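You operate a simulated robot arm through the tools that you are given. There is no shell and no other tool. Be economical: measure what you need, move in short steps, check, and stop when the job is done.

The job below is to be done with a simulated two-armed robot. You get a single attempt, and the scene is never put back.

TASK
Clamp the orange block, lock it and brush the dust off its top.
Fine: free the blue knob, hold the plunger down to load it, knob a quarter turn back to lock; brush back in its spot. Set down upright: wooden brush. What is to be rubbed or washed off counts as gone when no trace of it is left.

It is judged by the outcome, as a careful person would: the job done as asked, and still so three seconds after it is handed in. It fails if anything else is knocked over, pushed out of place, dropped, spilled or broken.

THE ROBOT
Two 7-joint arms with two-finger parallel grippers on one trunk, on a base that drives. Base frame: it is fixed to the floor where the robot stands at the start and does not move with it; the origin is under the middle of the robot, x ahead of it, y to its left, z up. Units: mm, rad, N and s.
The left shoulder is at the start at [70, 134, 1176], the right one opposite. With the tool pointing down near the work surface each hand reaches from about 100 to 640 mm from the robot's upright axis, wherever it stands, measured 20 degrees to its own side. Places, roughly: blue block with a hole [-1750, -500, 1250]; blue knob of the grey clamp [500, 100, 900]; grey clamp [500, 100, 800]. Payload 1.57 kg a hand.
Tool frame (each hand has its own): the origin (TCP) lies between the finger pads and is the grasp point; the fingertips stand 30 mm ahead of it; z points along the fingers, y is the line along which they close. The gripper opens to 80 mm. The fingers are 17 mm wide and 12 mm thick; the gripper's body (40 by 82 mm) begins 80 mm behind the TCP.
Orientation is that of the tool frame in the base frame, as a unit quaternion [x, y, z, w]. With the fingers straight down and closing along the base's y, the tool's x points along the base's -x, its y along +y and its z along -z.

THE INTERFACE
- The arms move only by the tool arm_command. It takes "left_deltas", "right_deltas" or both (then of equal length, played together; a hand with none holds still); each is a list of rows, each a list of 7 numbers: the shift along the base's x, y, z in mm, then the turn, a rotation vector about the base's x, y, z in rad, then the opening, from 0 (shut) to 1 (fully open). In form: [[tx, ty, tz, ax, ay, az, grip], ...]. A call has 1 to 20 rows; each row shifts and turns the commanded pose from where the row before left it. Each row takes 0.2 s and may step no farther than 50 mm and 0.15 rad from the row before; otherwise, or with a gripper value out of range, the whole call is refused. Where a pose cannot be reached the arm comes as near as it can. A force on the tool above 40 N (or 10 N above the force at the start of the call, whichever is more), or a blocked arm, ends the call early, and 0.2 s more pass. The fingers move at their own pace (about 153 mm/s each) and stop on an object; they squeeze with about 41 N. The grip force told is the motor's: it shows also when the fingers shut on nothing. Time passes only in rows, and 0.2 s behind the last, so rows that do not move let the fingers close. The reply holds the time, the measured pose of the TCP, the force on the tool along the base axes, the opening and the grip force, in the units named above and with some noise, with the torque about the TCP (base axes, N m) and any sound that the robot's microphone picked up.
- Cameras (640 x 400 px; columns grow to the right, rows downward): "scene" is now at [136, 10.1, 1397.3]; the picture's right is [0.10, -0.99, 0.00], its down [-0.63, -0.07, -0.77] and it looks along [0.77, 0.08, -0.64] (base axes); focal length 278 px, centre (320, 200). "left" rides on the left gripper at [72, 7, -122] in its tool frame; the picture's right is [-0.09, 1.00, 0.00], its down [-0.84, -0.08, -0.54] and it looks along [-0.54, -0.05, 0.84] (tool axes); focal length 238 px, centre (320, 200). "right" rides on the right gripper at [72, -7, -122] in its tool frame; the picture's right is [0.09, 1.00, 0.00], its down [-0.84, 0.08, -0.54] and it looks along [-0.54, 0.05, 0.84] (tool axes); focal length 238 px, centre (320, 200). There is no depth. A picture from a camera that has moved, and an enlarged one, comes with that camera's place and axes in the base frame and with its lens.
- camera(camera): a new picture of that camera. The clock stands still meanwhile.
- slide_trunk(by): slides the trunk up (or, below 0, down) by that many mm; the arms and the scene camera ride with it, the base frame stays. It gives what a move gives, with no picture.
- roll_base(legs): drives the robot by 1 to 6 legs, each [ahead, left, turn to the left] in mm, mm and rad, along the robot's own axes; the way and the turn of a leg run together, so that a leg with both is an arc; at most 1500 mm and 3.142 rad a leg. The arms and the cameras ride along, it lands a little off, and it stops where it bumps. It gives what a move gives.
- pan_tilt(pan, tilt): turns the head with the scene camera to pan (to the left, within 1.501 rad either way) and tilt (down, from -0.506 to 1.204), counted from straight ahead of the robot. It gives what a move gives.
- zoom(camera, box): a new picture of the part [left, top, right, bottom] of that camera's present view, enlarged. The clock stands still meanwhile.
- finish_job(): hands the job in; it is judged then, once.

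Work in short steps. Places have to be worked out from the pictures, the camera data and where the tool is seen: move nearer, look again, correct. Check each grasp and each placing, and mend what went wrong. You have 120 turns and 92 pictures in all, those below and enlarged ones among them. Open the grippers and draw the arms clear of the work before you hand the job in, unless the task says otherwise; then end with one line.

The tools are called after "Call:" by a JSON object that holds its "method" and its "body". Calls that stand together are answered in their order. arm_command: Moves the arms, as the interface text tells. Its arguments: {"type":"object","properties":{"left_deltas":{"type":"array"},"right_deltas":{"type":"array"}},"required":[]} The other tools are called the same way: slide_trunk (by) slides the trunk up or down; roll_base (legs) drives the base; pan_tilt (pan, tilt) turns the head that bears the scene camera; camera (camera) takes a picture; zoom (camera, box) takes an enlarged picture of a part of a camera's view; finish_job () hands the job in.

At the start:

```text
time: 0.0
left_ee_pos: [483.1, 278.7, 1192.4]
left_tool_rot: [0.0, 1.0, 0.001, 0.001]
left_force: [-0.8, -0.8, -0.6]
left_torque: [-0.01, 0.0, 0.0]
left_opening: 80.1
left_finger_force: 0.0
right_ee_pos: [431.5, -123.2, 1215.4]
right_tool_rot: [-0.001, 1.0, 0.0, 0.001]
right_force: [-0.4, -0.3, 0.4]
right_torque: [0.02, 0.02, 0.0]
right_opening: 79.7
right_finger_force: 0.1
trunk travel left (down, up): [-750.0, 190.0]
robot x, y, heading: [0.9, 1.0, -0.003]
head pan, tilt: [0.103, 0.688]
```

scene: 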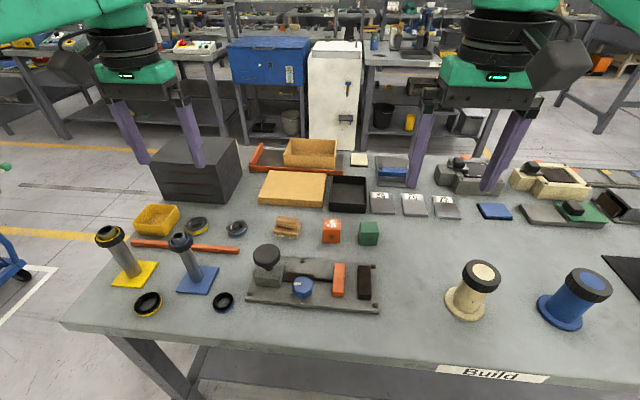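
right: 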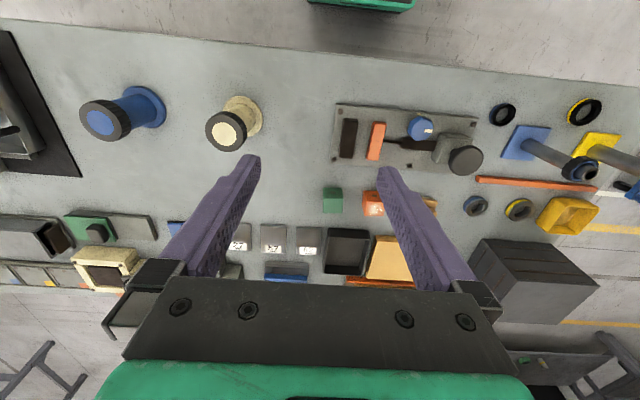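
left: 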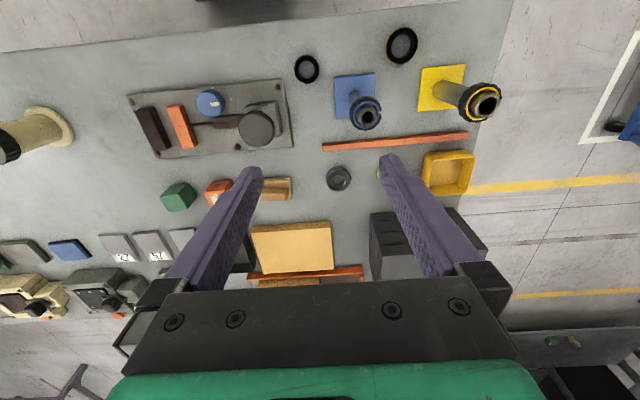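

I'll look closer at the clamp and the objects around it.

Call:
{"method": "zoom", "body": {"camera": "scene", "box": [230, 200, 400, 320]}}

Call:
{"method": "zoom", "body": {"camera": "right", "box": [310, 80, 510, 220]}}

Call:
{"method": "zoom", "body": {"camera": "left", "box": [110, 60, 310, 220]}}

```text
3.33 times, centred on (315, 260) of scene
camera zoom: at [136.0, 10.1, 1397.3], right [0.1, -0.99, 0.0], down [-0.63, -0.07, -0.77], along [0.77, 0.08, -0.64], focal length 925 px, centre (337, 0)
```

zoom: 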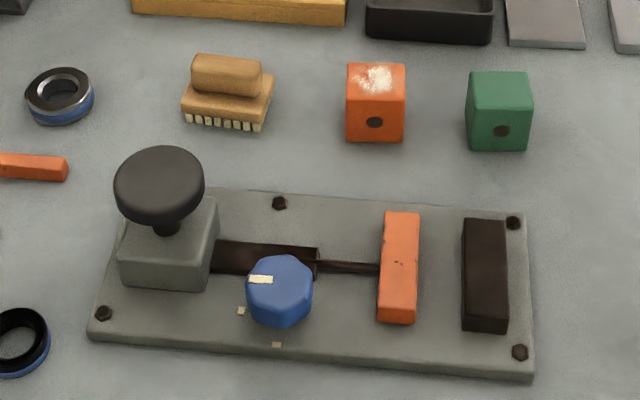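

```text
2.86 times, centred on (410, 150) of right
camera zoom: at [361.0, -129.8, 1338.9], right [-0.09, 1.0, 0.0], down [0.84, 0.08, 0.54], along [0.54, 0.05, -0.84], focal length 681 px, centre (63, 343)
```

zoom: 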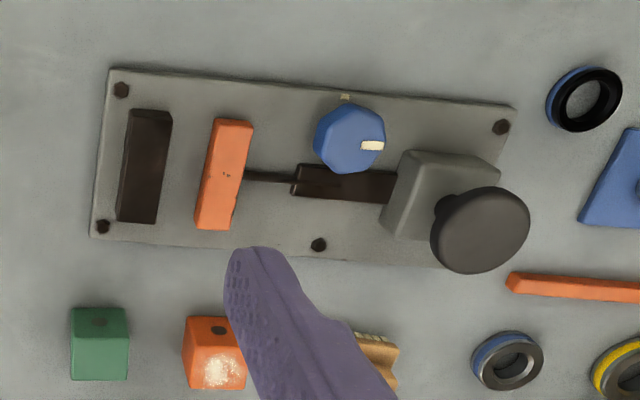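

```text
2.50 times, centred on (210, 140) of left
camera zoom: at [410.1, 283.8, 1313.5], right [0.09, 1.0, 0.0], down [0.84, -0.08, 0.54], along [0.54, -0.05, -0.84], focal length 596 px, centre (595, 350)
```

zoom: 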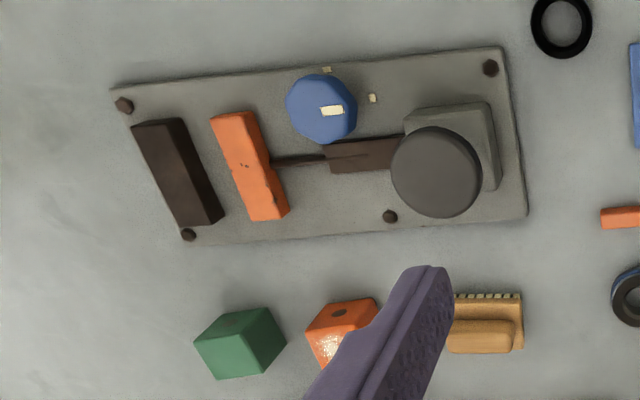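

The clamp has a fixed dark jaw, an orange sliding jaw, a blue knob with its pointer toward +y, and a black plunger. I'll bring the left hand lower to measure it and look at the block and brush.

Call:
{"method": "arm_command", "body": {"left_deltas": [[-11, -32, -36, 0, 0, 0, 1], [-11, -32, -36, 0, 0, 0, 1], [-11, -32, -36, 0, 0, 0, 1], [-10, -33, -34, 0, 0, 0, 1]]}}

Call:
{"method": "camera", "body": {"camera": "left"}}

```text
time: 1.0
left_ee_pos: [439.8, 149.6, 1049.2]
left_tool_rot: [0.0, 1.0, 0.001, 0.0]
left_force: [0.1, 0.1, 0.0]
left_torque: [0.03, -0.03, -0.01]
left_opening: 80.0
left_finger_force: 0.1
right_ee_pos: [431.7, -123.7, 1215.1]
right_tool_rot: [0.0, 1.0, 0.001, 0.0]
right_force: [0.6, -0.4, -1.0]
right_torque: [0.01, -0.01, 0.0]
right_opening: 80.0
right_finger_force: 0.0
trunk travel left (down, up): [-750.0, 190.0]
robot x, y, heading: [-0.2, -2.0, -0.002]
head pan, tilt: [0.103, 0.688]
```

```text
85 pictures are left
camera left: at [367.1, 155.9, 1170.4], right [0.09, 1.0, 0.0], down [0.84, -0.08, 0.54], along [0.54, -0.05, -0.84], focal length 238 px, centre (320, 200)
```

left: 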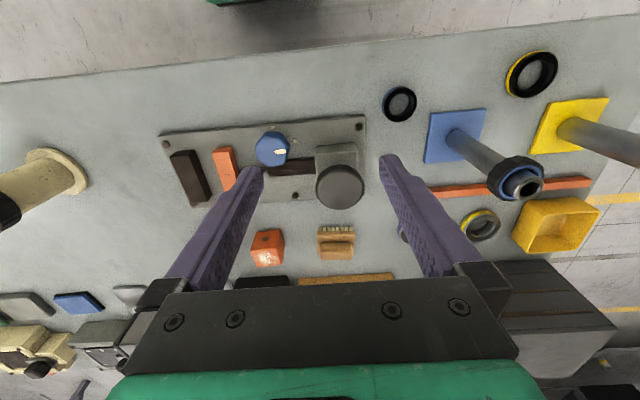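

Call:
{"method": "zoom", "body": {"camera": "left", "box": [150, 100, 380, 280]}}

```text
2.22 times, centred on (265, 190) of left
camera zoom: at [367.1, 155.9, 1170.4], right [0.09, 1.0, 0.0], down [0.84, -0.08, 0.54], along [0.54, -0.05, -0.84], focal length 530 px, centre (442, 222)
```

zoom: 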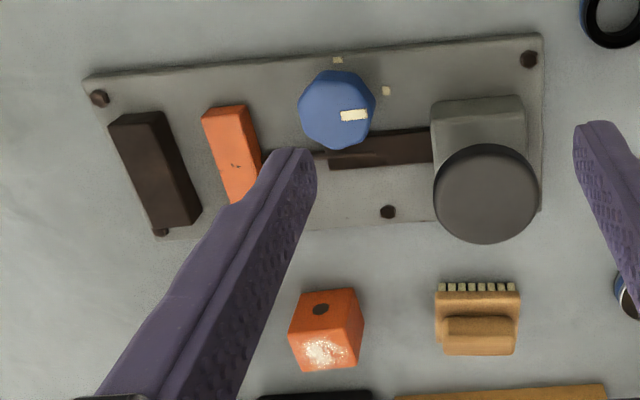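

The block sits near (675, 31), the brush near (680, 160), the knob near (472, 85) and the plunger near (507, 165). I'll move the left hand aside and bring the right-hand camera close over the clamp.

Call:
{"method": "arm_command", "body": {"left_deltas": [[0, 40, 20, 0, 0, 0, 1], [0, 40, 20, 0, 0, 0, 1], [0, 40, 20, 0, 0, 0, 1], [0, 40, 20, 0, 0, 0, 1], [0, 0, 0, 0, 0, 0, 1], [0, 0, 0, 0, 0, 0, 1]], "right_deltas": [[0, 28, -39, 0, 0, 0, 1], [0, 28, -39, 0, 0, 0, 1], [0, 28, -39, 0, 0, 0, 1], [0, 28, -39, 0, 0, 0, 1], [0, 28, -39, 0, 0, 0, 1], [0, 28, -39, 0, 0, 0, 1]]}}

Call:
{"method": "camera", "body": {"camera": "right"}}

```text
time: 2.4
left_ee_pos: [440.8, 308.8, 1128.2]
left_tool_rot: [0.0, 1.0, -0.001, 0.0]
left_force: [-0.5, 0.8, -0.5]
left_torque: [-0.03, -0.02, -0.01]
left_opening: 79.9
left_finger_force: 0.0
right_ee_pos: [432.4, 44.5, 981.1]
right_tool_rot: [0.0, 1.0, 0.0, 0.0]
right_force: [0.0, 1.0, 0.6]
right_torque: [-0.06, 0.0, -0.04]
right_opening: 80.1
right_finger_force: 0.1
trunk travel left (down, up): [-750.0, 190.0]
robot x, y, heading: [-1.9, -0.3, 0.002]
head pan, tilt: [0.103, 0.688]
```

```text
83 pictures are left
camera right: at [360.6, 38.6, 1104.6], right [-0.09, 1.0, 0.0], down [0.84, 0.08, 0.54], along [0.54, 0.05, -0.84], focal length 238 px, centre (320, 200)
```

right: 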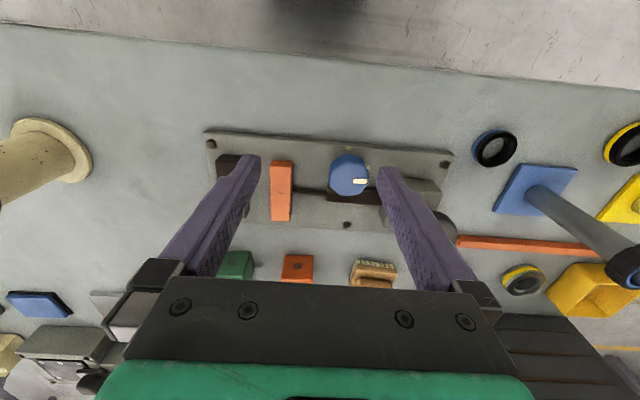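

Call:
{"method": "zoom", "body": {"camera": "right", "box": [190, 110, 480, 290]}}

Call:
{"method": "camera", "body": {"camera": "left"}}

```text
2.21 times, centred on (335, 200) of right
camera zoom: at [360.6, 38.6, 1104.6], right [-0.09, 1.0, 0.0], down [0.84, 0.08, 0.54], along [0.54, 0.05, -0.84], focal length 526 px, centre (287, 200)
```

zoom: 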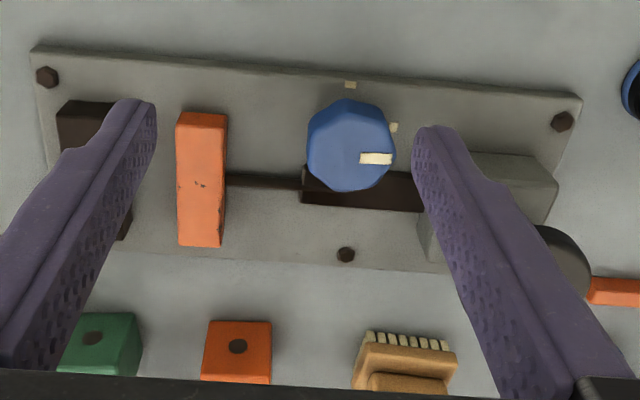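

```text
81 pictures are left
camera left: at [367.6, 315.7, 1249.4], right [0.09, 1.0, 0.0], down [0.84, -0.08, 0.54], along [0.54, -0.05, -0.84], focal length 238 px, centre (320, 200)
```

left: 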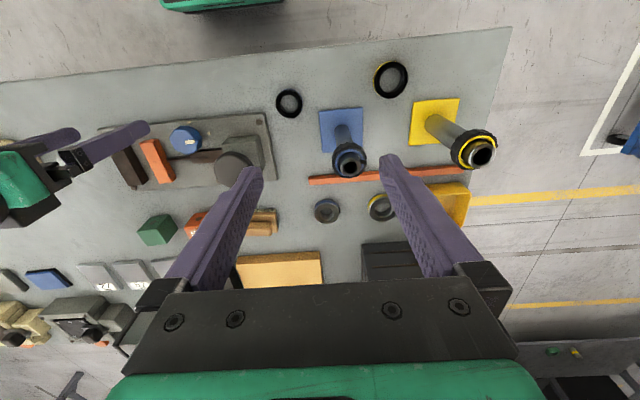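

The knob's top is at about (478, 82, 865) and it is roughly 43 mm wide. I'll bring the right hand above it with the opening narrowed and check the alignment.

Call:
{"method": "arm_command", "body": {"right_deltas": [[15, 12, -17, 0, 0, 0, 0.8], [15, 12, -17, 0, 0, 0, 0.75], [16, 13, -17, 0, 0, 0, 0.75], [0, 0, 0, 0, 0, 0, 0.75]]}}

Call:
{"method": "zoom", "body": {"camera": "right", "box": [190, 70, 450, 230]}}

Call:
{"method": "zoom", "body": {"camera": "left", "box": [60, 80, 300, 240]}}

Call:
{"method": "zoom", "body": {"camera": "scene", "box": [230, 200, 400, 320]}}

```text
time: 3.4
left_ee_pos: [440.6, 306.4, 1128.2]
left_tool_rot: [0.0, 1.0, 0.0, 0.0]
left_force: [0.1, 0.1, -0.3]
left_torque: [-0.01, -0.02, -0.02]
left_opening: 79.7
left_finger_force: 0.1
right_ee_pos: [477.3, 82.1, 929.8]
right_tool_rot: [0.0, 1.0, 0.0, 0.0]
right_force: [0.0, 0.2, -0.6]
right_torque: [0.01, 0.0, -0.03]
right_opening: 60.2
right_finger_force: 0.1
trunk travel left (down, up): [-750.0, 190.0]
robot x, y, heading: [-4.4, 2.7, -0.003]
head pan, tilt: [0.103, 0.688]
```

```text
2.46 times, centred on (320, 150) of right
camera zoom: at [406.4, 75.6, 1053.5], right [-0.09, 1.0, 0.0], down [0.84, 0.08, 0.54], along [0.54, 0.05, -0.84], focal length 587 px, centre (320, 323)
```

zoom: 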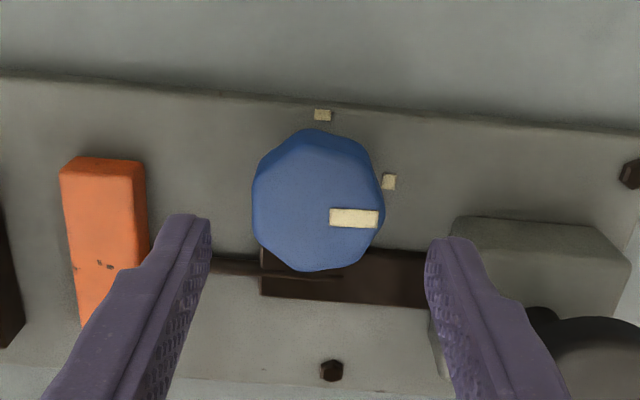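

```text
2.50 times, centred on (180, 160) of left
camera zoom: at [367.1, 314.0, 1249.9], right [0.09, 1.0, 0.0], down [0.84, -0.08, 0.54], along [0.54, -0.05, -0.84], focal length 596 px, centre (670, 300)
```

zoom: 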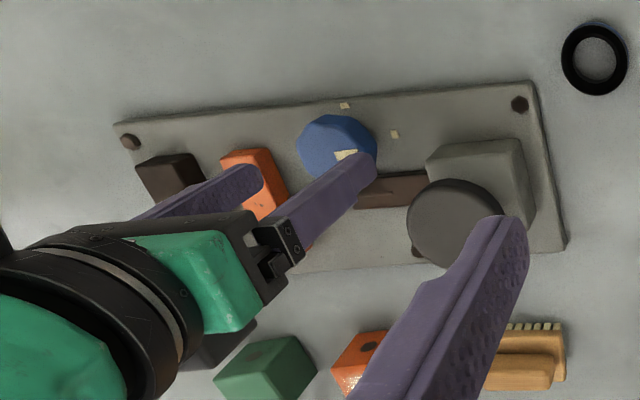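

```text
3.33 times, centred on (315, 260) of scene
camera zoom: at [135.9, 9.6, 1397.3], right [0.1, -0.99, 0.0], down [-0.63, -0.06, -0.77], along [0.77, 0.08, -0.63], focal length 925 px, centre (337, 0)
```

zoom: 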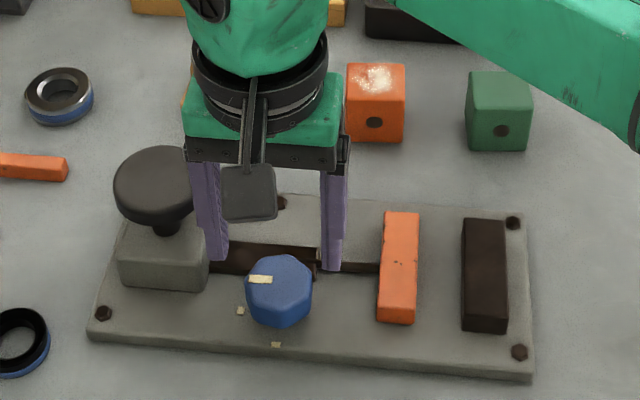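

The knob centre is at about (481, 82). I'll shift the right hand 3 mm in x and lower it around the knob.

Call:
{"method": "arm_command", "body": {"right_deltas": [[3, 0, -20, 0, 0, 0, 0.75], [0, 0, -20, 0, 0, 0, 0.75], [0, 0, -12, 0, 0, 0, 0.75]]}}

Call:
{"method": "zoom", "body": {"camera": "right", "box": [190, 70, 450, 230]}}

Call:
{"method": "zoom", "body": {"camera": "scene", "box": [250, 230, 350, 310]}}

```text
time: 4.2
left_ee_pos: [440.8, 308.2, 1128.1]
left_tool_rot: [0.0, 1.0, -0.001, 0.0]
left_force: [-0.7, -0.3, -0.3]
left_torque: [0.04, -0.01, 0.0]
left_opening: 80.2
left_finger_force: 0.2
right_ee_pos: [480.3, 81.3, 878.5]
right_tool_rot: [0.0, 1.0, 0.0, 0.0]
right_force: [-0.7, -0.7, -0.7]
right_torque: [-0.01, 0.0, -0.02]
right_opening: 60.3
right_finger_force: 0.1
trunk travel left (down, up): [-750.0, 190.0]
robot x, y, heading: [-2.8, 0.5, 0.003]
head pan, tilt: [0.103, 0.688]
```

```text
2.46 times, centred on (320, 150) of right
camera zoom: at [409.8, 74.6, 1001.6], right [-0.09, 1.0, 0.0], down [0.84, 0.08, 0.54], along [0.54, 0.05, -0.84], focal length 587 px, centre (320, 323)
```

zoom: 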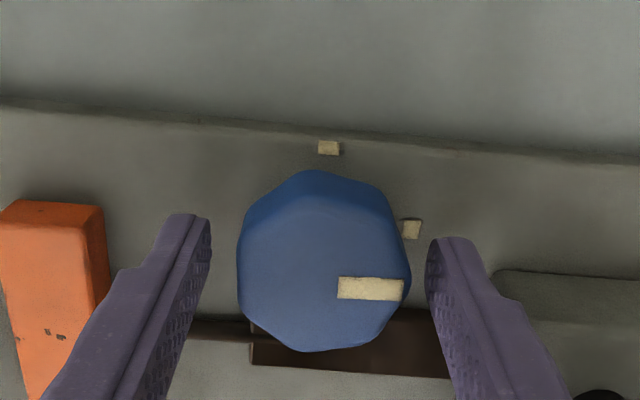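

```text
5.00 times, centred on (300, 270) of scene
camera zoom: at [136.0, 10.3, 1397.3], right [0.1, -0.99, 0.0], down [-0.63, -0.07, -0.77], along [0.77, 0.08, -0.64], focal length 1387 px, centre (420, -150)
```

zoom: 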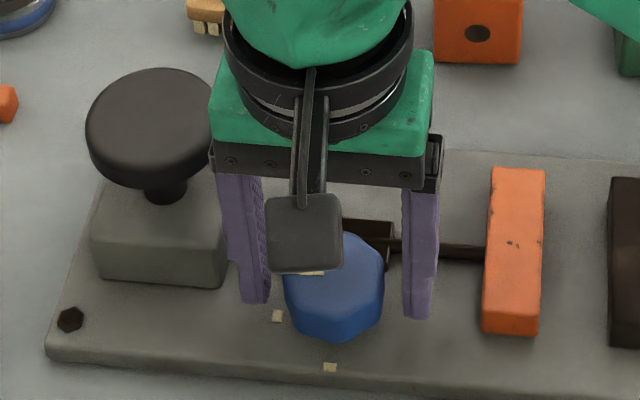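

The fingers straddle the knob symmetrically. I'll lower 4 mm and close on it.

Call:
{"method": "arm_command", "body": {"right_deltas": [[0, 0, -4, 0, 0, 0, 0.75], [0, 0, 0, 0, 0, 0, 0.3], [0, 0, 0, 0, 0, 0, 0.3], [0, 0, 0, 0, 0, 0, 0.3]]}}

```text
time: 5.2
left_ee_pos: [440.3, 307.7, 1127.8]
left_tool_rot: [0.001, 1.0, -0.001, 0.001]
left_force: [0.6, -0.1, -0.2]
left_torque: [0.0, -0.02, -0.02]
left_opening: 80.0
left_finger_force: 0.0
right_ee_pos: [481.6, 83.0, 875.1]
right_tool_rot: [0.0, 1.0, 0.0, -0.001]
right_force: [0.7, 0.4, 1.0]
right_torque: [0.27, -0.07, 0.0]
right_opening: 43.4
right_finger_force: 45.1
trunk travel left (down, up): [-750.0, 190.0]
robot x, y, heading: [3.7, -2.1, 0.001]
head pan, tilt: [0.103, 0.688]
```

The grip on the knob is firm (43.4 mm). I'll turn it counter-clockwise toward the other mark, starting with a little to feel the torque.

Call:
{"method": "arm_command", "body": {"right_deltas": [[0, 0, 0, 0, 0, 0.12, 0.3], [0, 0, 0, 0, 0, 0.12, 0.3], [0, 0, 0, 0, 0, 0.12, 0.3]]}}

Call:
{"method": "zoom", "body": {"camera": "scene", "box": [230, 200, 400, 320]}}

```text
time: 6.0
left_ee_pos: [440.7, 307.4, 1127.5]
left_tool_rot: [0.0, 1.0, 0.0, 0.0]
left_force: [-0.5, 0.2, 1.1]
left_torque: [-0.03, 0.0, 0.01]
left_opening: 79.7
left_finger_force: 0.2
right_ee_pos: [481.9, 81.8, 874.9]
right_tool_rot: [-0.181, 0.984, 0.0, 0.0]
right_force: [-0.4, 0.4, -0.5]
right_torque: [0.22, -0.17, -0.04]
right_opening: 43.4
right_finger_force: 45.1
trunk travel left (down, up): [-750.0, 190.0]
robot x, y, heading: [-0.3, -1.5, 0.001]
head pan, tilt: [0.103, 0.688]
```

```text
3.33 times, centred on (315, 260) of scene
camera zoom: at [135.9, 10.2, 1397.3], right [0.1, -0.99, 0.0], down [-0.63, -0.07, -0.77], along [0.77, 0.08, -0.64], focal length 925 px, centre (337, 0)
```

zoom: 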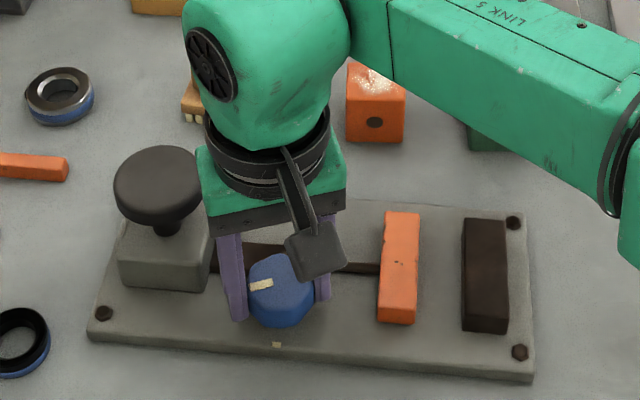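

It turns freely. I'll continue to a full quarter turn.

Call:
{"method": "arm_command", "body": {"right_deltas": [[0, 0, 0, 0, 0, 0.135, 0.3], [0, 0, 0, 0, 0, 0.135, 0.3], [0, 0, 0, 0, 0, 0.135, 0.3], [0, 0, 0, 0, 0, 0.135, 0.3], [0, 0, 0, 0, 0, 0.135, 0.3], [0, 0, 0, 0, 0, 0.135, 0.3], [0, 0, 0, 0, 0, 0.135, 0.3], [0, 0, 0, 0, 0, 0.135, 0.3], [0, 0, 0, 0, 0, 0.13, 0.3], [0, 0, 0, 0, 0, 0, 0.3]]}}

Call:
{"method": "zoom", "body": {"camera": "scene", "box": [230, 200, 400, 320]}}

Call:
{"method": "zoom", "body": {"camera": "left", "box": [60, 80, 300, 240]}}

```text
time: 8.2
left_ee_pos: [442.8, 313.0, 1124.9]
left_tool_rot: [0.0, 1.0, -0.002, -0.001]
left_force: [0.7, 0.1, 0.6]
left_torque: [0.01, 0.01, 0.02]
left_opening: 79.7
left_finger_force: 0.0
right_ee_pos: [472.8, 75.2, 882.6]
right_tool_rot: [-0.373, 0.928, 0.0, 0.0]
right_force: [2.6, 24.0, -12.4]
right_torque: [0.72, -0.01, 0.2]
right_opening: 43.2
right_finger_force: 45.6
right hand out of reach, approached as far as the arm can: row 3, 4, 5, 6, 7, 8, 9
trunk travel left (down, up): [-750.0, 190.0]
robot x, y, heading: [-1.6, 0.7, -0.001]
head pan, tilt: [0.103, 0.688]
```

```text
3.33 times, centred on (315, 260) of scene
camera zoom: at [138.6, 17.3, 1396.9], right [0.1, -0.99, 0.01], down [-0.63, -0.07, -0.77], along [0.77, 0.08, -0.64], focal length 925 px, centre (337, 0)
```

zoom: 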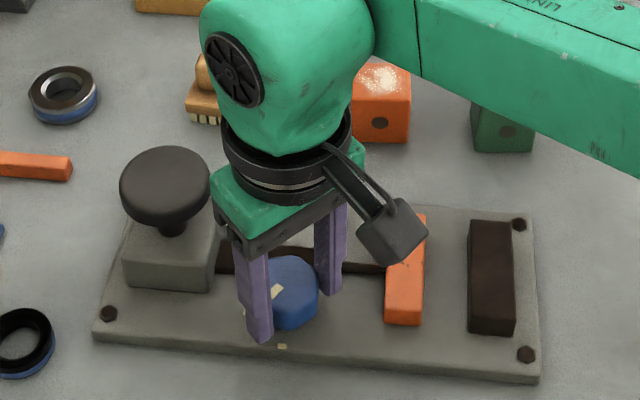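

```text
2.50 times, centred on (180, 160) of left
camera zoom: at [369.4, 320.8, 1247.2], right [0.09, 1.0, -0.01], down [0.84, -0.07, 0.54], along [0.54, -0.05, -0.84], focal length 596 px, centre (670, 300)
```

zoom: 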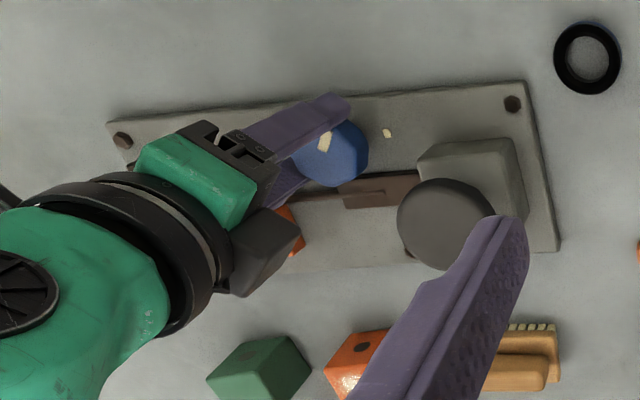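

The right wrist hit its limit at about 45°. I'll turn the command back so that the arm relaxes, then release and regrip from the other side.

Call:
{"method": "arm_command", "body": {"right_deltas": [[0, 0, 0, 0, 0, -0.14, 0.3], [0, 0, 0, 0, 0, -0.14, 0.3], [0, 0, 0, 0, 0, -0.14, 0.3], [0, 0, 0, 0, 0, -0.14, 0.3], [0, 0, 0, 0, 0, -0.14, 0.3], [0, 0, 0, 0, 0, -0.1, 0.3], [0, 0, 0, 0, 0, 0, 0.3]]}}

```text
time: 9.3
left_ee_pos: [442.6, 311.2, 1127.4]
left_tool_rot: [-0.001, 1.0, 0.0, -0.003]
left_force: [0.1, -0.8, -0.6]
left_torque: [0.06, 0.06, -0.01]
left_opening: 80.1
left_finger_force: 0.0
right_ee_pos: [468.7, 79.8, 883.7]
right_tool_rot: [-0.097, 0.995, 0.008, -0.001]
right_force: [0.0, 22.8, -8.8]
right_torque: [0.33, -0.62, 0.19]
right_opening: 43.3
right_finger_force: 45.5
trunk travel left (down, up): [-750.0, 190.0]
robot x, y, heading: [-2.5, 0.6, 0.0]
head pan, tilt: [0.103, 0.688]
stopped in row 5 (right hand): the force on the tool passed its limit (the readings are from after the stop); the commanded pose is now the measured one
```

The commanded pose drifted while I was at the limit and there's side force on the knob. I'll release the grip to relieve it and look.

Call:
{"method": "arm_command", "body": {"right_deltas": [[0, 0, 0, 0, 0, 0, 0.75], [0, 0, 0, 0, 0, 0, 0.75], [0, 0, 0, 0, 0, 0, 0.75]]}}

Call:
{"method": "zoom", "body": {"camera": "scene", "box": [230, 200, 400, 320]}}

Call:
{"method": "zoom", "body": {"camera": "right", "box": [190, 70, 450, 230]}}

```text
time: 10.1
left_ee_pos: [439.6, 308.3, 1129.6]
left_tool_rot: [0.0, 1.0, 0.0, 0.0]
left_force: [-0.1, -0.8, -0.1]
left_torque: [0.0, -0.04, -0.02]
left_opening: 80.0
left_finger_force: 0.0
right_ee_pos: [467.8, 72.9, 884.5]
right_tool_rot: [-0.094, 0.996, 0.003, 0.001]
right_force: [0.7, 0.1, -0.3]
right_torque: [0.02, -0.01, 0.0]
right_opening: 60.1
right_finger_force: 0.1
trunk travel left (down, up): [-750.0, 190.0]
robot x, y, heading: [-0.6, -2.8, -0.003]
head pan, tilt: [0.103, 0.688]
```

```text
3.33 times, centred on (315, 260) of scene
camera zoom: at [135.4, 10.0, 1397.4], right [0.1, -0.99, 0.0], down [-0.63, -0.07, -0.77], along [0.77, 0.08, -0.63], focal length 925 px, centre (337, 0)
```

zoom: 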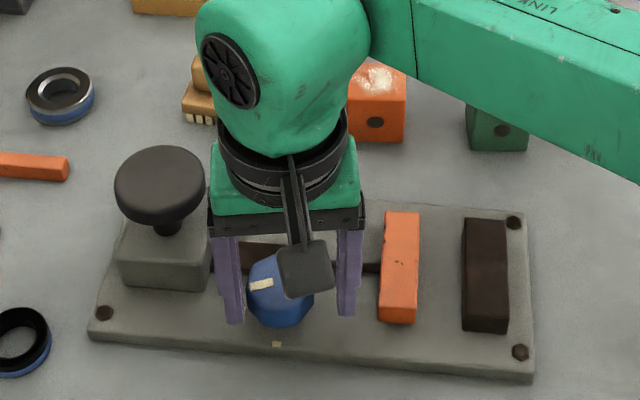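

```text
2.46 times, centred on (320, 150) of right
camera zoom: at [399.8, 52.2, 1007.5], right [-0.27, 0.96, 0.01], down [0.81, 0.23, 0.54], along [0.52, 0.15, -0.84], focal length 587 px, centre (320, 323)
```

zoom: 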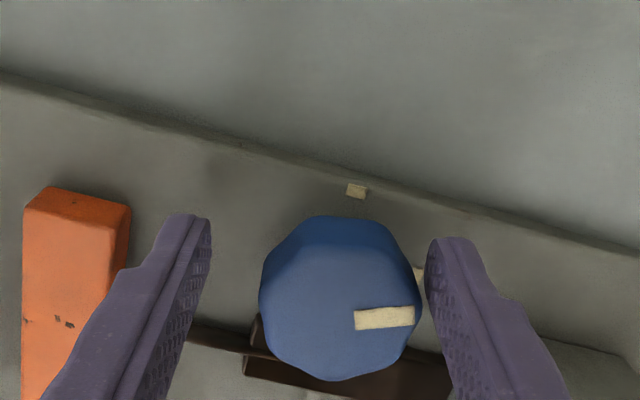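

The clamp hasn't moved and the knob has only turned about 11°. I'll lift off, wind the wrist to about -0.9 rad, and come back centred over the knob.

Call:
{"method": "arm_command", "body": {"right_deltas": [[0, 0, 25, 0, 0, 0, 0.75], [0, 0, 25, 0, 0, 0, 0.75], [3, 2, 0, 0, 0, -0.14, 0.7], [3, 2, 0, 0, 0, -0.14, 0.7], [3, 2, 0, 0, 0, -0.14, 0.7], [4, 3, 0, 0, 0, -0.14, 0.7], [0, 0, 0, 0, 0, -0.14, 0.7], [0, 0, 0, 0, 0, -0.14, 0.7], [0, 0, 0, 0, 0, -0.14, 0.7], [0, 0, 0, 0, 0, -0.11, 0.7], [0, 0, 0, 0, 0, 0, 0.7]]}}

Call:
{"method": "camera", "body": {"camera": "right"}}

Call:
{"method": "zoom", "body": {"camera": "scene", "box": [230, 200, 400, 320]}}

```text
time: 12.5
left_ee_pos: [439.0, 308.3, 1128.3]
left_tool_rot: [0.0, 1.0, 0.0, 0.0]
left_force: [0.4, 0.4, 0.1]
left_torque: [0.01, 0.01, 0.01]
left_opening: 80.0
left_finger_force: 0.1
right_ee_pos: [481.1, 82.9, 934.5]
right_tool_rot: [0.438, 0.899, 0.003, 0.002]
right_force: [0.4, 0.1, 0.4]
right_torque: [-0.01, -0.02, -0.01]
right_opening: 55.9
right_finger_force: 0.0
trunk travel left (down, up): [-750.0, 190.0]
robot x, y, heading: [-0.6, -3.9, -0.001]
head pan, tilt: [0.103, 0.688]
```

```text
70 pictures are left
camera right: at [431.9, 133.9, 1057.0], right [0.73, 0.69, 0.01], down [0.57, -0.61, 0.54], along [0.38, -0.39, -0.84], focal length 238 px, centre (320, 200)
```

right: 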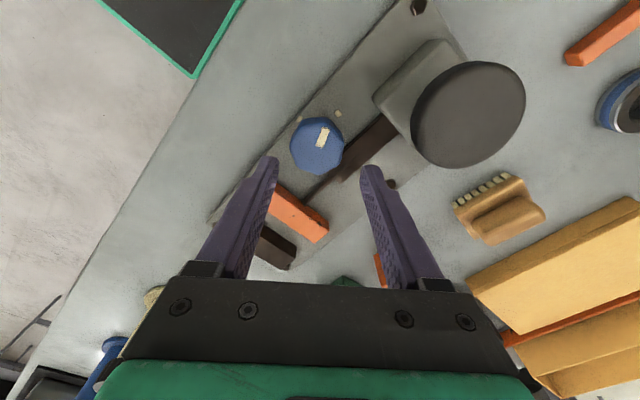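

```text
3.33 times, centred on (315, 260) of scene
camera zoom: at [135.9, 10.4, 1397.3], right [0.1, -0.99, 0.0], down [-0.63, -0.07, -0.77], along [0.77, 0.08, -0.64], focal length 925 px, centre (337, 0)
```

zoom: 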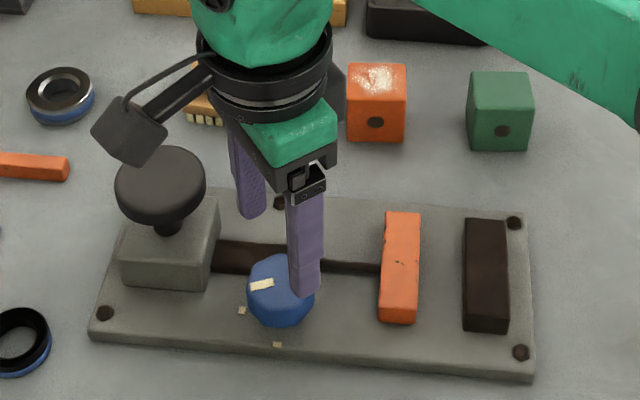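

The hand is centred above the knob at θ≈-0.91. I'll descend around it.

Call:
{"method": "arm_command", "body": {"right_deltas": [[0, 0, -20, 0, 0, 0, 0.7], [0, 0, -20, 0, 0, 0, 0.7], [0, 0, -18, 0, 0, 0, 0.7], [0, 0, 0, 0, 0, 0, 0.3], [0, 0, 0, 0, 0, 0, 0.3], [0, 0, 0, 0, 0, 0, 0.3]]}}

```text
time: 13.9
left_ee_pos: [439.3, 307.6, 1128.2]
left_tool_rot: [0.0, 1.0, 0.001, 0.001]
left_force: [0.0, -0.5, -0.9]
left_torque: [0.02, 0.01, 0.03]
left_opening: 80.0
left_finger_force: 0.1
right_ee_pos: [480.5, 79.1, 875.9]
right_tool_rot: [0.437, 0.9, 0.002, 0.002]
right_force: [-9.5, -8.1, -5.9]
right_torque: [-0.45, 0.1, 0.04]
right_opening: 43.4
right_finger_force: 45.3
trunk travel left (down, up): [-750.0, 190.0]
robot x, y, heading: [-0.4, -0.0, -0.0]
head pan, tilt: [0.103, 0.688]
```

The grip is firm. I'll shift about 2 mm to ease the side load and turn about 0.7 rad.

Call:
{"method": "arm_command", "body": {"right_deltas": [[-2, -2, 0, 0, 0, 0, 0.3], [0, 0, 0, 0, 0, 0.138, 0.3], [0, 0, 0, 0, 0, 0.138, 0.3], [0, 0, 0, 0, 0, 0.138, 0.3], [0, 0, 0, 0, 0, 0.138, 0.3], [0, 0, 0, 0, 0, 0.138, 0.3]]}}

```text
time: 15.3
left_ee_pos: [440.0, 309.2, 1128.7]
left_tool_rot: [-0.001, 1.0, 0.0, -0.001]
left_force: [-0.1, -0.5, -0.5]
left_torque: [0.0, 0.02, 0.0]
left_opening: 80.2
left_finger_force: 0.0
right_ee_pos: [482.4, 82.1, 876.5]
right_tool_rot: [0.106, 0.994, 0.004, 0.002]
right_force: [7.9, 1.3, 3.1]
right_torque: [-0.06, 0.07, -0.03]
right_opening: 43.8
right_finger_force: 45.1
trunk travel left (down, up): [-750.0, 190.0]
robot x, y, heading: [1.3, 2.3, 0.004]
head pan, tilt: [0.103, 0.688]
```

Turning smoothly; I'll finish the remaining part.

Call:
{"method": "arm_command", "body": {"right_deltas": [[1, 0, 0, 0, 0, 0.138, 0.3], [1, 0, 0, 0, 0, 0.138, 0.3], [0, 0, 0, 0, 0, 0.138, 0.3], [0, 0, 0, 0, 0, 0.138, 0.3], [0, 0, 0, 0, 0, 0.138, 0.3], [0, 0, 0, 0, 0, 0, 0.3]]}}

Call:
{"method": "zoom", "body": {"camera": "scene", "box": [230, 200, 400, 320]}}

```text
time: 16.7
left_ee_pos: [440.2, 309.4, 1128.3]
left_tool_rot: [-0.001, 1.0, -0.001, 0.0]
left_force: [-0.1, 0.0, 1.4]
left_torque: [0.0, 0.02, 0.02]
left_opening: 80.2
left_finger_force: 0.1
right_ee_pos: [481.8, 82.9, 876.4]
right_tool_rot: [-0.238, 0.971, 0.003, -0.002]
right_force: [-2.7, 6.9, -0.9]
right_torque: [0.2, 0.45, -0.6]
right_opening: 43.0
right_finger_force: 45.2
trunk travel left (down, up): [-750.0, 190.0]
robot x, y, heading: [-1.0, -0.7, 0.0]
head pan, tilt: [0.103, 0.688]
```

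```text
3.33 times, centred on (315, 260) of scene
camera zoom: at [135.3, 12.6, 1397.3], right [0.1, -0.99, 0.0], down [-0.63, -0.07, -0.77], along [0.77, 0.08, -0.63], focal length 925 px, centre (337, 0)
```

zoom: 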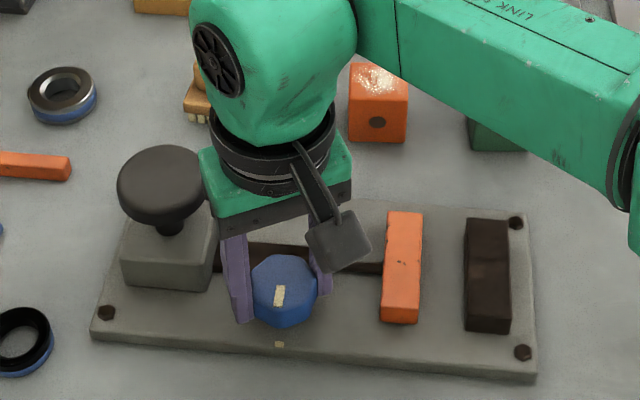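

The pointer is now at the front mark and I feel a stop. I'll release, lift and look at the jaw gap.

Call:
{"method": "arm_command", "body": {"right_deltas": [[0, 0, 0, 0, 0, 0, 0.75], [0, 0, 0, 0, 0, 0, 0.75], [0, 0, 30, 0, 0, 0, 0.75], [0, 0, 30, 0, 0, 0, 0.75], [0, -40, 30, 0, 0, -0.12, 1], [0, -40, 20, 0, 0, -0.12, 1], [0, -40, 0, 0, 0, -0.12, 1], [0, -40, 0, 0, 0, -0.12, 1]]}}

Call:
{"method": "camera", "body": {"camera": "scene"}}

Call:
{"method": "camera", "body": {"camera": "right"}}

```text
time: 18.5
left_ee_pos: [439.4, 306.1, 1129.0]
left_tool_rot: [0.0, 1.0, 0.001, 0.0]
left_force: [0.3, 0.1, -0.4]
left_torque: [0.04, 0.0, -0.01]
left_opening: 80.3
left_finger_force: 0.0
right_ee_pos: [478.1, -81.0, 982.4]
right_tool_rot: [0.002, 1.0, 0.005, 0.001]
right_force: [-0.5, 0.1, -0.4]
right_torque: [0.01, -0.02, 0.01]
right_opening: 79.9
right_finger_force: 0.2
trunk travel left (down, up): [-750.0, 190.0]
robot x, y, heading: [4.3, -0.5, 0.003]
head pan, tilt: [0.103, 0.688]
```

```text
67 pictures are left
camera scene: at [135.6, 7.8, 1397.4], right [0.1, -0.99, 0.0], down [-0.63, -0.06, -0.77], along [0.77, 0.08, -0.63], focal length 278 px, centre (320, 200)
```

scene: 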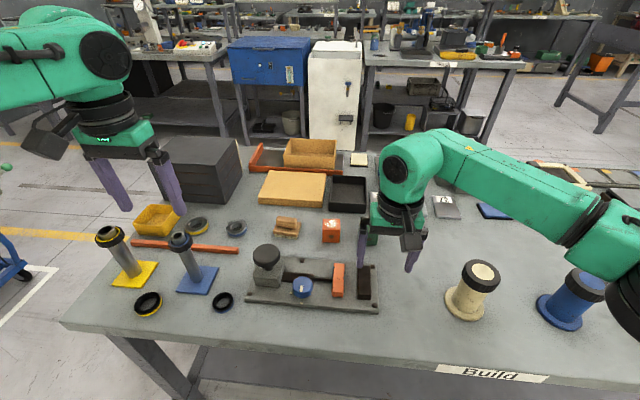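

```text
66 pictures are left
camera right: at [406.6, -88.4, 1106.7], right [-0.09, 1.0, 0.01], down [0.84, 0.07, 0.54], along [0.54, 0.05, -0.84], focal length 238 px, centre (320, 200)
```

right: 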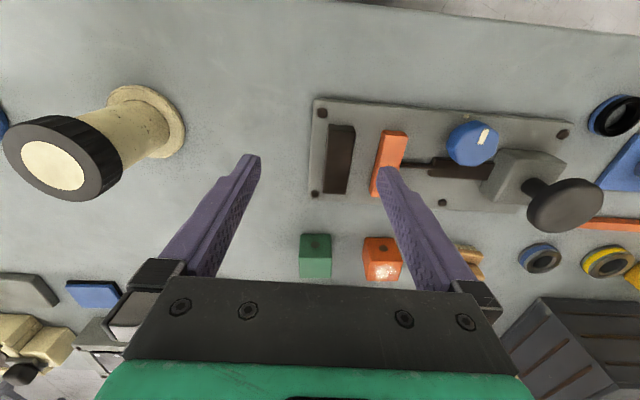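

Call:
{"method": "zoom", "body": {"camera": "right", "box": [290, 80, 490, 220]}}

Call:
{"method": "zoom", "body": {"camera": "scene", "box": [240, 210, 390, 320]}}

```text
2.86 times, centred on (390, 150) of right
camera zoom: at [406.6, -88.4, 1106.7], right [-0.09, 1.0, 0.01], down [0.84, 0.07, 0.54], along [0.54, 0.05, -0.84], focal length 681 px, centre (120, 343)
```

zoom: 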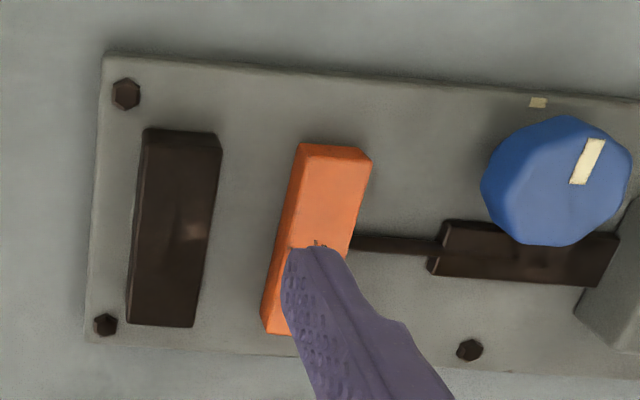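

```text
3.64 times, centred on (315, 265) of scene
camera zoom: at [135.6, 7.8, 1397.4], right [0.1, -0.99, 0.0], down [-0.63, -0.06, -0.77], along [0.77, 0.08, -0.63], focal length 1009 px, centre (338, -36)
```

zoom: 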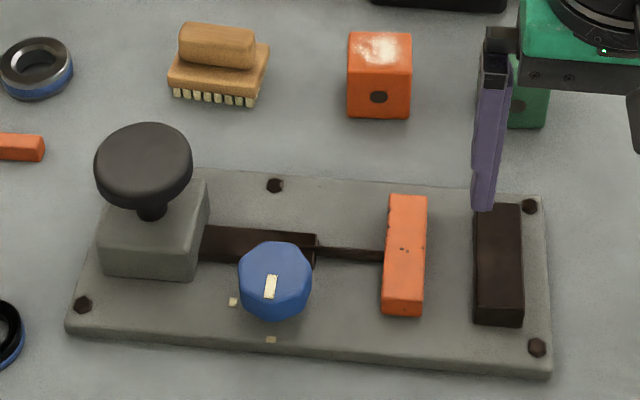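

The gap between the jaws looks about 30 mm, while the block looks about 46 mm wide in y. I'll look at the block from above to find its depth.

Call:
{"method": "arm_command", "body": {"right_deltas": [[28, 28, 2, 0, 0, 0, 1], [28, 28, 2, 0, 0, 0, 1], [28, 28, 2, 0, 0, 0, 1], [28, 28, 2, 0, 0, 0, 1], [0, 0, 0, 0, 0, 0, 1]]}}

Call:
{"method": "camera", "body": {"camera": "right"}}

```text
time: 19.7
left_ee_pos: [439.1, 308.4, 1127.3]
left_tool_rot: [-0.001, 1.0, 0.001, 0.0]
left_force: [0.2, -0.7, 0.5]
left_torque: [-0.01, -0.03, 0.01]
left_opening: 79.7
left_finger_force: 0.0
right_ee_pos: [562.8, 9.6, 989.0]
right_tool_rot: [0.002, 1.0, 0.003, 0.0]
right_force: [-0.2, -0.1, -0.7]
right_torque: [-0.01, -0.01, -0.03]
right_opening: 80.1
right_finger_force: 0.0
right hand out of reach, approached as far as the arm can: row 4
trunk travel left (down, up): [-750.0, 190.0]
robot x, y, heading: [2.2, 2.6, 0.002]
head pan, tilt: [0.103, 0.688]
```

```text
63 pictures are left
camera right: at [492.0, 2.4, 1112.9], right [-0.09, 1.0, 0.01], down [0.84, 0.07, 0.54], along [0.54, 0.05, -0.84], focal length 238 px, centre (320, 200)
```

right: 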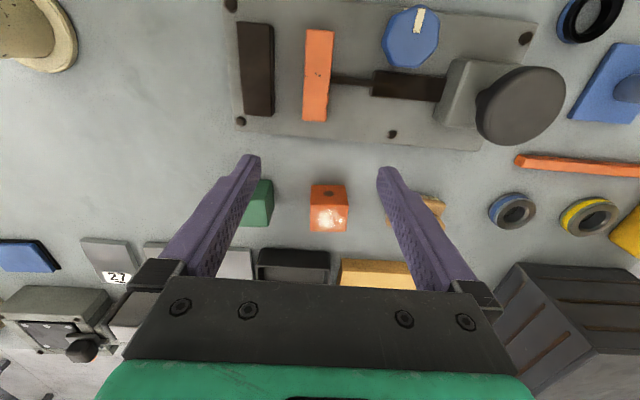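

Call:
{"method": "zoom", "body": {"camera": "right", "box": [270, 160, 390, 250]}}

Call:
{"method": "zoom", "body": {"camera": "right", "box": [220, 0, 400, 140]}}

```text
4.44 times, centred on (330, 205) of right
camera zoom: at [492.0, 2.4, 1112.9], right [-0.09, 1.0, 0.01], down [0.84, 0.07, 0.54], along [0.54, 0.05, -0.84], focal length 1059 px, centre (276, 178)
```

zoom: 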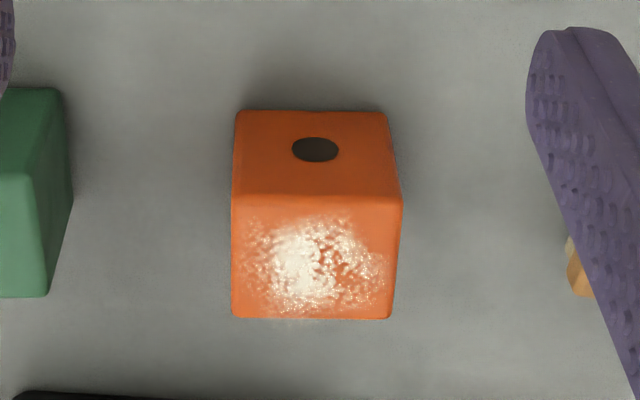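

```text
2.86 times, centred on (310, 70) of right
camera zoom: at [492.0, 2.4, 1112.9], right [-0.09, 1.0, 0.01], down [0.84, 0.07, 0.54], along [0.54, 0.05, -0.84], focal length 681 px, centre (349, 571)
```

zoom: 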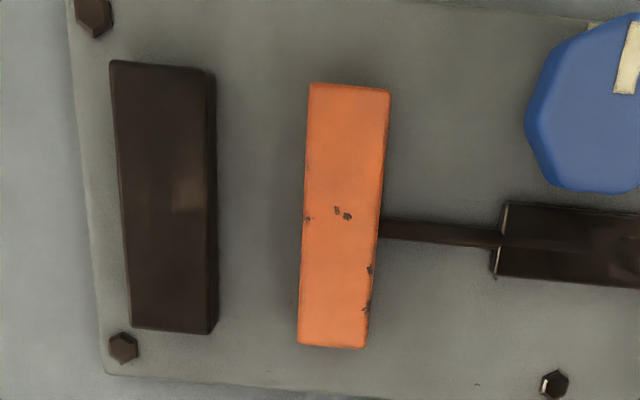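

The block is about a 46 mm cube and the free gap is about 31 mm, so the plunger presumably opens the jaw for loading. The block is beyond reach, so I'll pull the right hand up and back and drive ahead in small legs.

Call:
{"method": "arm_command", "body": {"right_deltas": [[-20, -20, 25, 0, 0, 0, 1], [-20, -20, 25, 0, 0, 0, 1], [-20, -10, 20, 0, 0, 0, 1]]}}

Call:
{"method": "roll_base", "body": {"legs": [[80, 0, 0]]}}

```text
time: 20.5
left_ee_pos: [439.3, 309.1, 1128.3]
left_tool_rot: [0.0, 1.0, 0.0, 0.001]
left_force: [0.0, -0.9, 0.4]
left_torque: [-0.01, -0.01, -0.03]
left_opening: 80.1
left_finger_force: 0.1
right_ee_pos: [502.3, -38.0, 1061.7]
right_tool_rot: [0.002, 1.0, 0.003, 0.001]
right_force: [0.1, 0.4, 0.4]
right_torque: [-0.01, -0.02, 0.0]
right_opening: 80.2
right_finger_force: 0.1
trunk travel left (down, up): [-750.0, 190.0]
robot x, y, heading: [0.8, -1.2, -0.001]
head pan, tilt: [0.103, 0.688]
```

```text
time: 21.5
left_ee_pos: [517.3, 308.5, 1128.6]
left_tool_rot: [-0.002, 1.0, -0.001, 0.001]
left_force: [-0.9, 1.3, 0.7]
left_torque: [-0.02, -0.02, 0.0]
left_opening: 80.0
left_finger_force: 0.0
right_ee_pos: [580.7, -39.9, 1062.9]
right_tool_rot: [0.001, 1.0, 0.004, 0.001]
right_force: [-0.7, -0.3, 0.3]
right_torque: [-0.01, 0.0, 0.01]
right_opening: 79.7
right_finger_force: 0.1
trunk travel left (down, up): [-750.0, 190.0]
robot x, y, heading: [81.0, -0.2, -0.003]
head pan, tilt: [0.103, 0.688]
```

Before going further, I'll look down at the table edge and the base.

Call:
{"method": "pan_tilt", "body": {"pan": 0.0, "tilt": 1.2}}

Call:
{"method": "camera", "body": {"camera": "scene"}}

```text
time: 22.5
left_ee_pos: [519.1, 309.5, 1127.8]
left_tool_rot: [-0.001, 1.0, 0.0, 0.0]
left_force: [0.2, -0.7, 0.0]
left_torque: [0.01, 0.01, 0.03]
left_opening: 79.9
left_finger_force: 0.0
right_ee_pos: [582.5, -40.0, 1061.8]
right_tool_rot: [0.002, 1.0, 0.003, 0.001]
right_force: [0.4, 0.4, -0.3]
right_torque: [-0.02, 0.0, 0.01]
right_opening: 80.1
right_finger_force: 0.1
trunk travel left (down, up): [-750.0, 190.0]
robot x, y, heading: [80.5, 0.0, 0.003]
head pan, tilt: [0.0, 1.201]
```

```text
60 pictures are left
camera scene: at [186.6, 1.8, 1360.4], right [0.0, -1.0, 0.0], down [-0.93, 0.0, -0.36], along [0.36, 0.0, -0.93], focal length 278 px, centre (320, 200)
```

scene: 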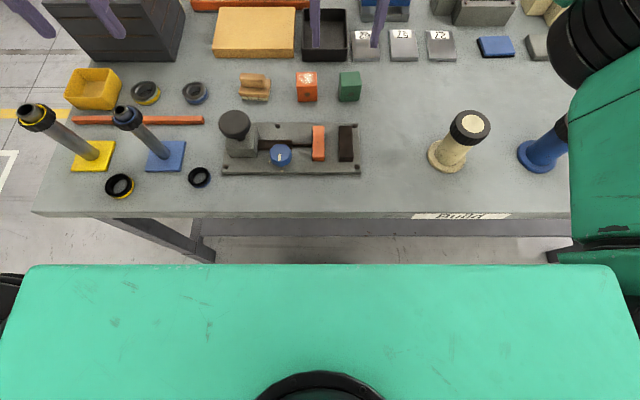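

The torso front is well short of the table edge (x≈369). I'll drive 70 mm more and tilt the head back up.

Call:
{"method": "roll_base", "body": {"legs": [[70, 0, 0]]}}

Call:
{"method": "pan_tilt", "body": {"pan": 0.1, "tilt": 0.95}}

Call:
{"method": "camera", "body": {"camera": "scene"}}

```text
time: 23.5
left_ee_pos: [586.5, 308.1, 1130.7]
left_tool_rot: [0.0, 1.0, 0.0, 0.003]
left_force: [-0.4, -0.6, 0.0]
left_torque: [0.02, -0.03, 0.03]
left_opening: 79.7
left_finger_force: 0.1
right_ee_pos: [649.2, -39.0, 1063.6]
right_tool_rot: [0.002, 1.0, 0.003, 0.002]
right_force: [-0.2, -0.9, -0.1]
right_torque: [0.01, -0.05, -0.03]
right_opening: 79.9
right_finger_force: 0.1
trunk travel left (down, up): [-750.0, 190.0]
robot x, y, heading: [148.4, 2.4, 0.004]
head pan, tilt: [0.0, 1.201]
```

```text
time: 24.3
left_ee_pos: [591.5, 309.8, 1127.2]
left_tool_rot: [0.0, 1.0, 0.0, -0.001]
left_force: [0.5, 0.4, 0.0]
left_torque: [0.01, 0.01, -0.02]
left_opening: 80.0
left_finger_force: 0.0
right_ee_pos: [654.4, -38.7, 1061.6]
right_tool_rot: [0.002, 1.0, 0.005, 0.0]
right_force: [-0.2, 0.2, -0.7]
right_torque: [0.03, 0.01, 0.0]
right_opening: 79.9
right_finger_force: 0.1
trunk travel left (down, up): [-750.0, 190.0]
robot x, y, heading: [149.1, -3.4, 0.001]
head pan, tilt: [0.099, 0.949]
```

```text
59 pictures are left
camera scene: at [274.8, 9.1, 1376.3], right [0.1, -0.99, 0.0], down [-0.81, -0.08, -0.58], along [0.58, 0.06, -0.81], focal length 278 px, centre (320, 200)
```

scene: 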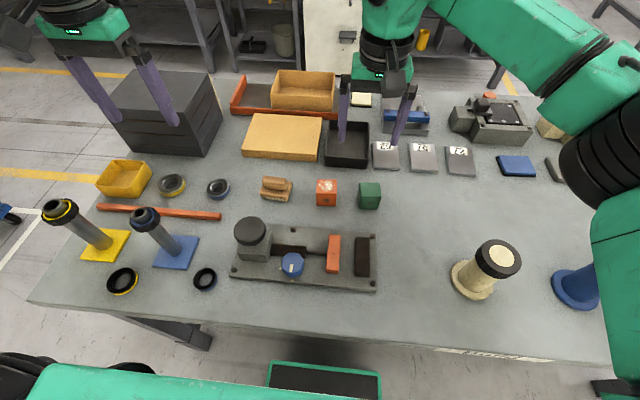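

The base fits under the table. I'll turn the right hand to close along x (θ=-90°) and bring it above the block at about (675, 30).

Call:
{"method": "arm_command", "body": {"right_deltas": [[2, 6, -10, 0, 0, -0.131, 1], [2, 6, -10, 0, 0, -0.131, 1], [2, 6, -10, 0, 0, -0.131, 1], [2, 6, -10, 0, 0, -0.131, 1], [2, 6, -10, 0, 0, -0.131, 1], [2, 6, -10, 0, 0, -0.131, 1], [2, 6, -10, 0, 0, -0.131, 1], [2, 6, -10, 0, 0, -0.131, 1], [2, 6, -10, 0, 0, -0.131, 1], [1, 5, -10, 0, 0, -0.131, 1], [1, 5, -10, 0, 0, -0.131, 1], [1, 5, -10, 0, 0, -0.131, 1]]}}

Call:
{"method": "camera", "body": {"camera": "right"}}

Call:
{"method": "camera", "body": {"camera": "scene"}}

```text
time: 26.9
left_ee_pos: [589.1, 308.6, 1128.8]
left_tool_rot: [0.0, 1.0, 0.0, 0.0]
left_force: [0.5, -0.2, 0.8]
left_torque: [0.02, -0.03, 0.0]
left_opening: 79.9
left_finger_force: 0.1
right_ee_pos: [674.2, 30.9, 941.9]
right_tool_rot: [0.71, 0.705, 0.001, 0.003]
right_force: [-0.4, 0.3, 0.4]
right_torque: [-0.02, 0.0, 0.04]
right_opening: 80.0
right_finger_force: 0.1
trunk travel left (down, up): [-750.0, 190.0]
robot x, y, heading: [146.4, 1.5, -0.001]
head pan, tilt: [0.099, 0.949]
```

```text
58 pictures are left
camera right: at [668.0, 101.8, 1065.0], right [1.0, 0.08, 0.01], down [0.07, -0.84, 0.54], along [0.05, -0.54, -0.84], focal length 238 px, centre (320, 200)
```

right: 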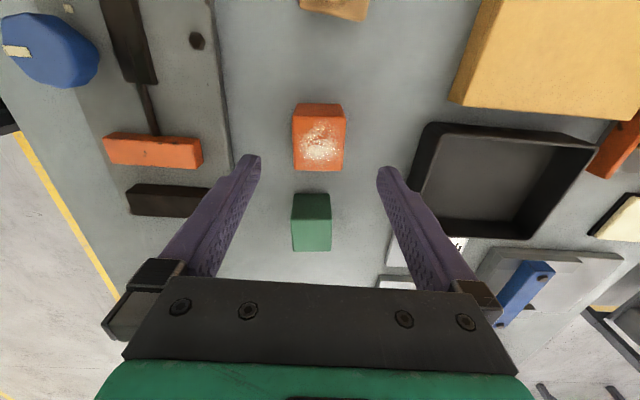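

```text
57 pictures are left
camera scene: at [273.4, 9.5, 1376.5], right [0.1, -0.99, 0.0], down [-0.81, -0.08, -0.58], along [0.58, 0.06, -0.81], focal length 278 px, centre (320, 200)
```

scene: 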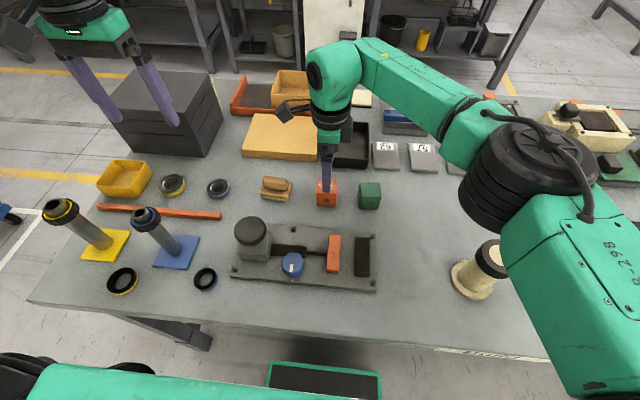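

The block top is centred at about (675, 29), so the alignment is good. I'll descend to TCP z≈858 and grip.

Call:
{"method": "arm_command", "body": {"right_deltas": [[0.5, -1, -28, 0, 0, 0, 1], [0.5, -1, -28, 0, 0, 0, 1], [0, 0, -28, 0, 0, 0, 1], [0, 0, 0, 0, 0, 0, 0.4], [0, 0, 0, 0, 0, 0, 0.4], [0, 0, 0, 0, 0, 0, 0.4]]}}

Call:
{"method": "zoom", "body": {"camera": "right", "box": [200, 60, 440, 220]}}

```text
time: 28.3
left_ee_pos: [588.9, 308.4, 1127.5]
left_tool_rot: [0.0, 1.0, 0.0, 0.0]
left_force: [-0.5, 0.2, 0.0]
left_torque: [0.01, 0.0, 0.0]
left_opening: 80.0
left_finger_force: 0.2
right_ee_pos: [676.2, 29.9, 859.3]
right_tool_rot: [0.709, 0.705, 0.002, 0.003]
right_force: [1.6, 1.0, 0.6]
right_torque: [0.1, 0.07, -0.04]
right_opening: 43.5
right_finger_force: 40.7
trunk travel left (down, up): [-750.0, 190.0]
robot x, y, heading: [151.2, 0.7, 0.002]
head pan, tilt: [0.099, 0.949]
```

```text
2.50 times, centred on (320, 140) of right
camera zoom: at [669.2, 100.4, 982.1], right [1.0, 0.09, 0.01], down [0.07, -0.84, 0.54], along [0.05, -0.54, -0.84], focal length 596 px, centre (320, 350)
```

zoom: 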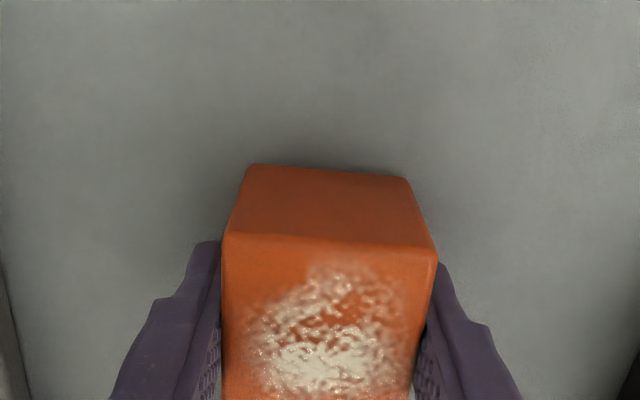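

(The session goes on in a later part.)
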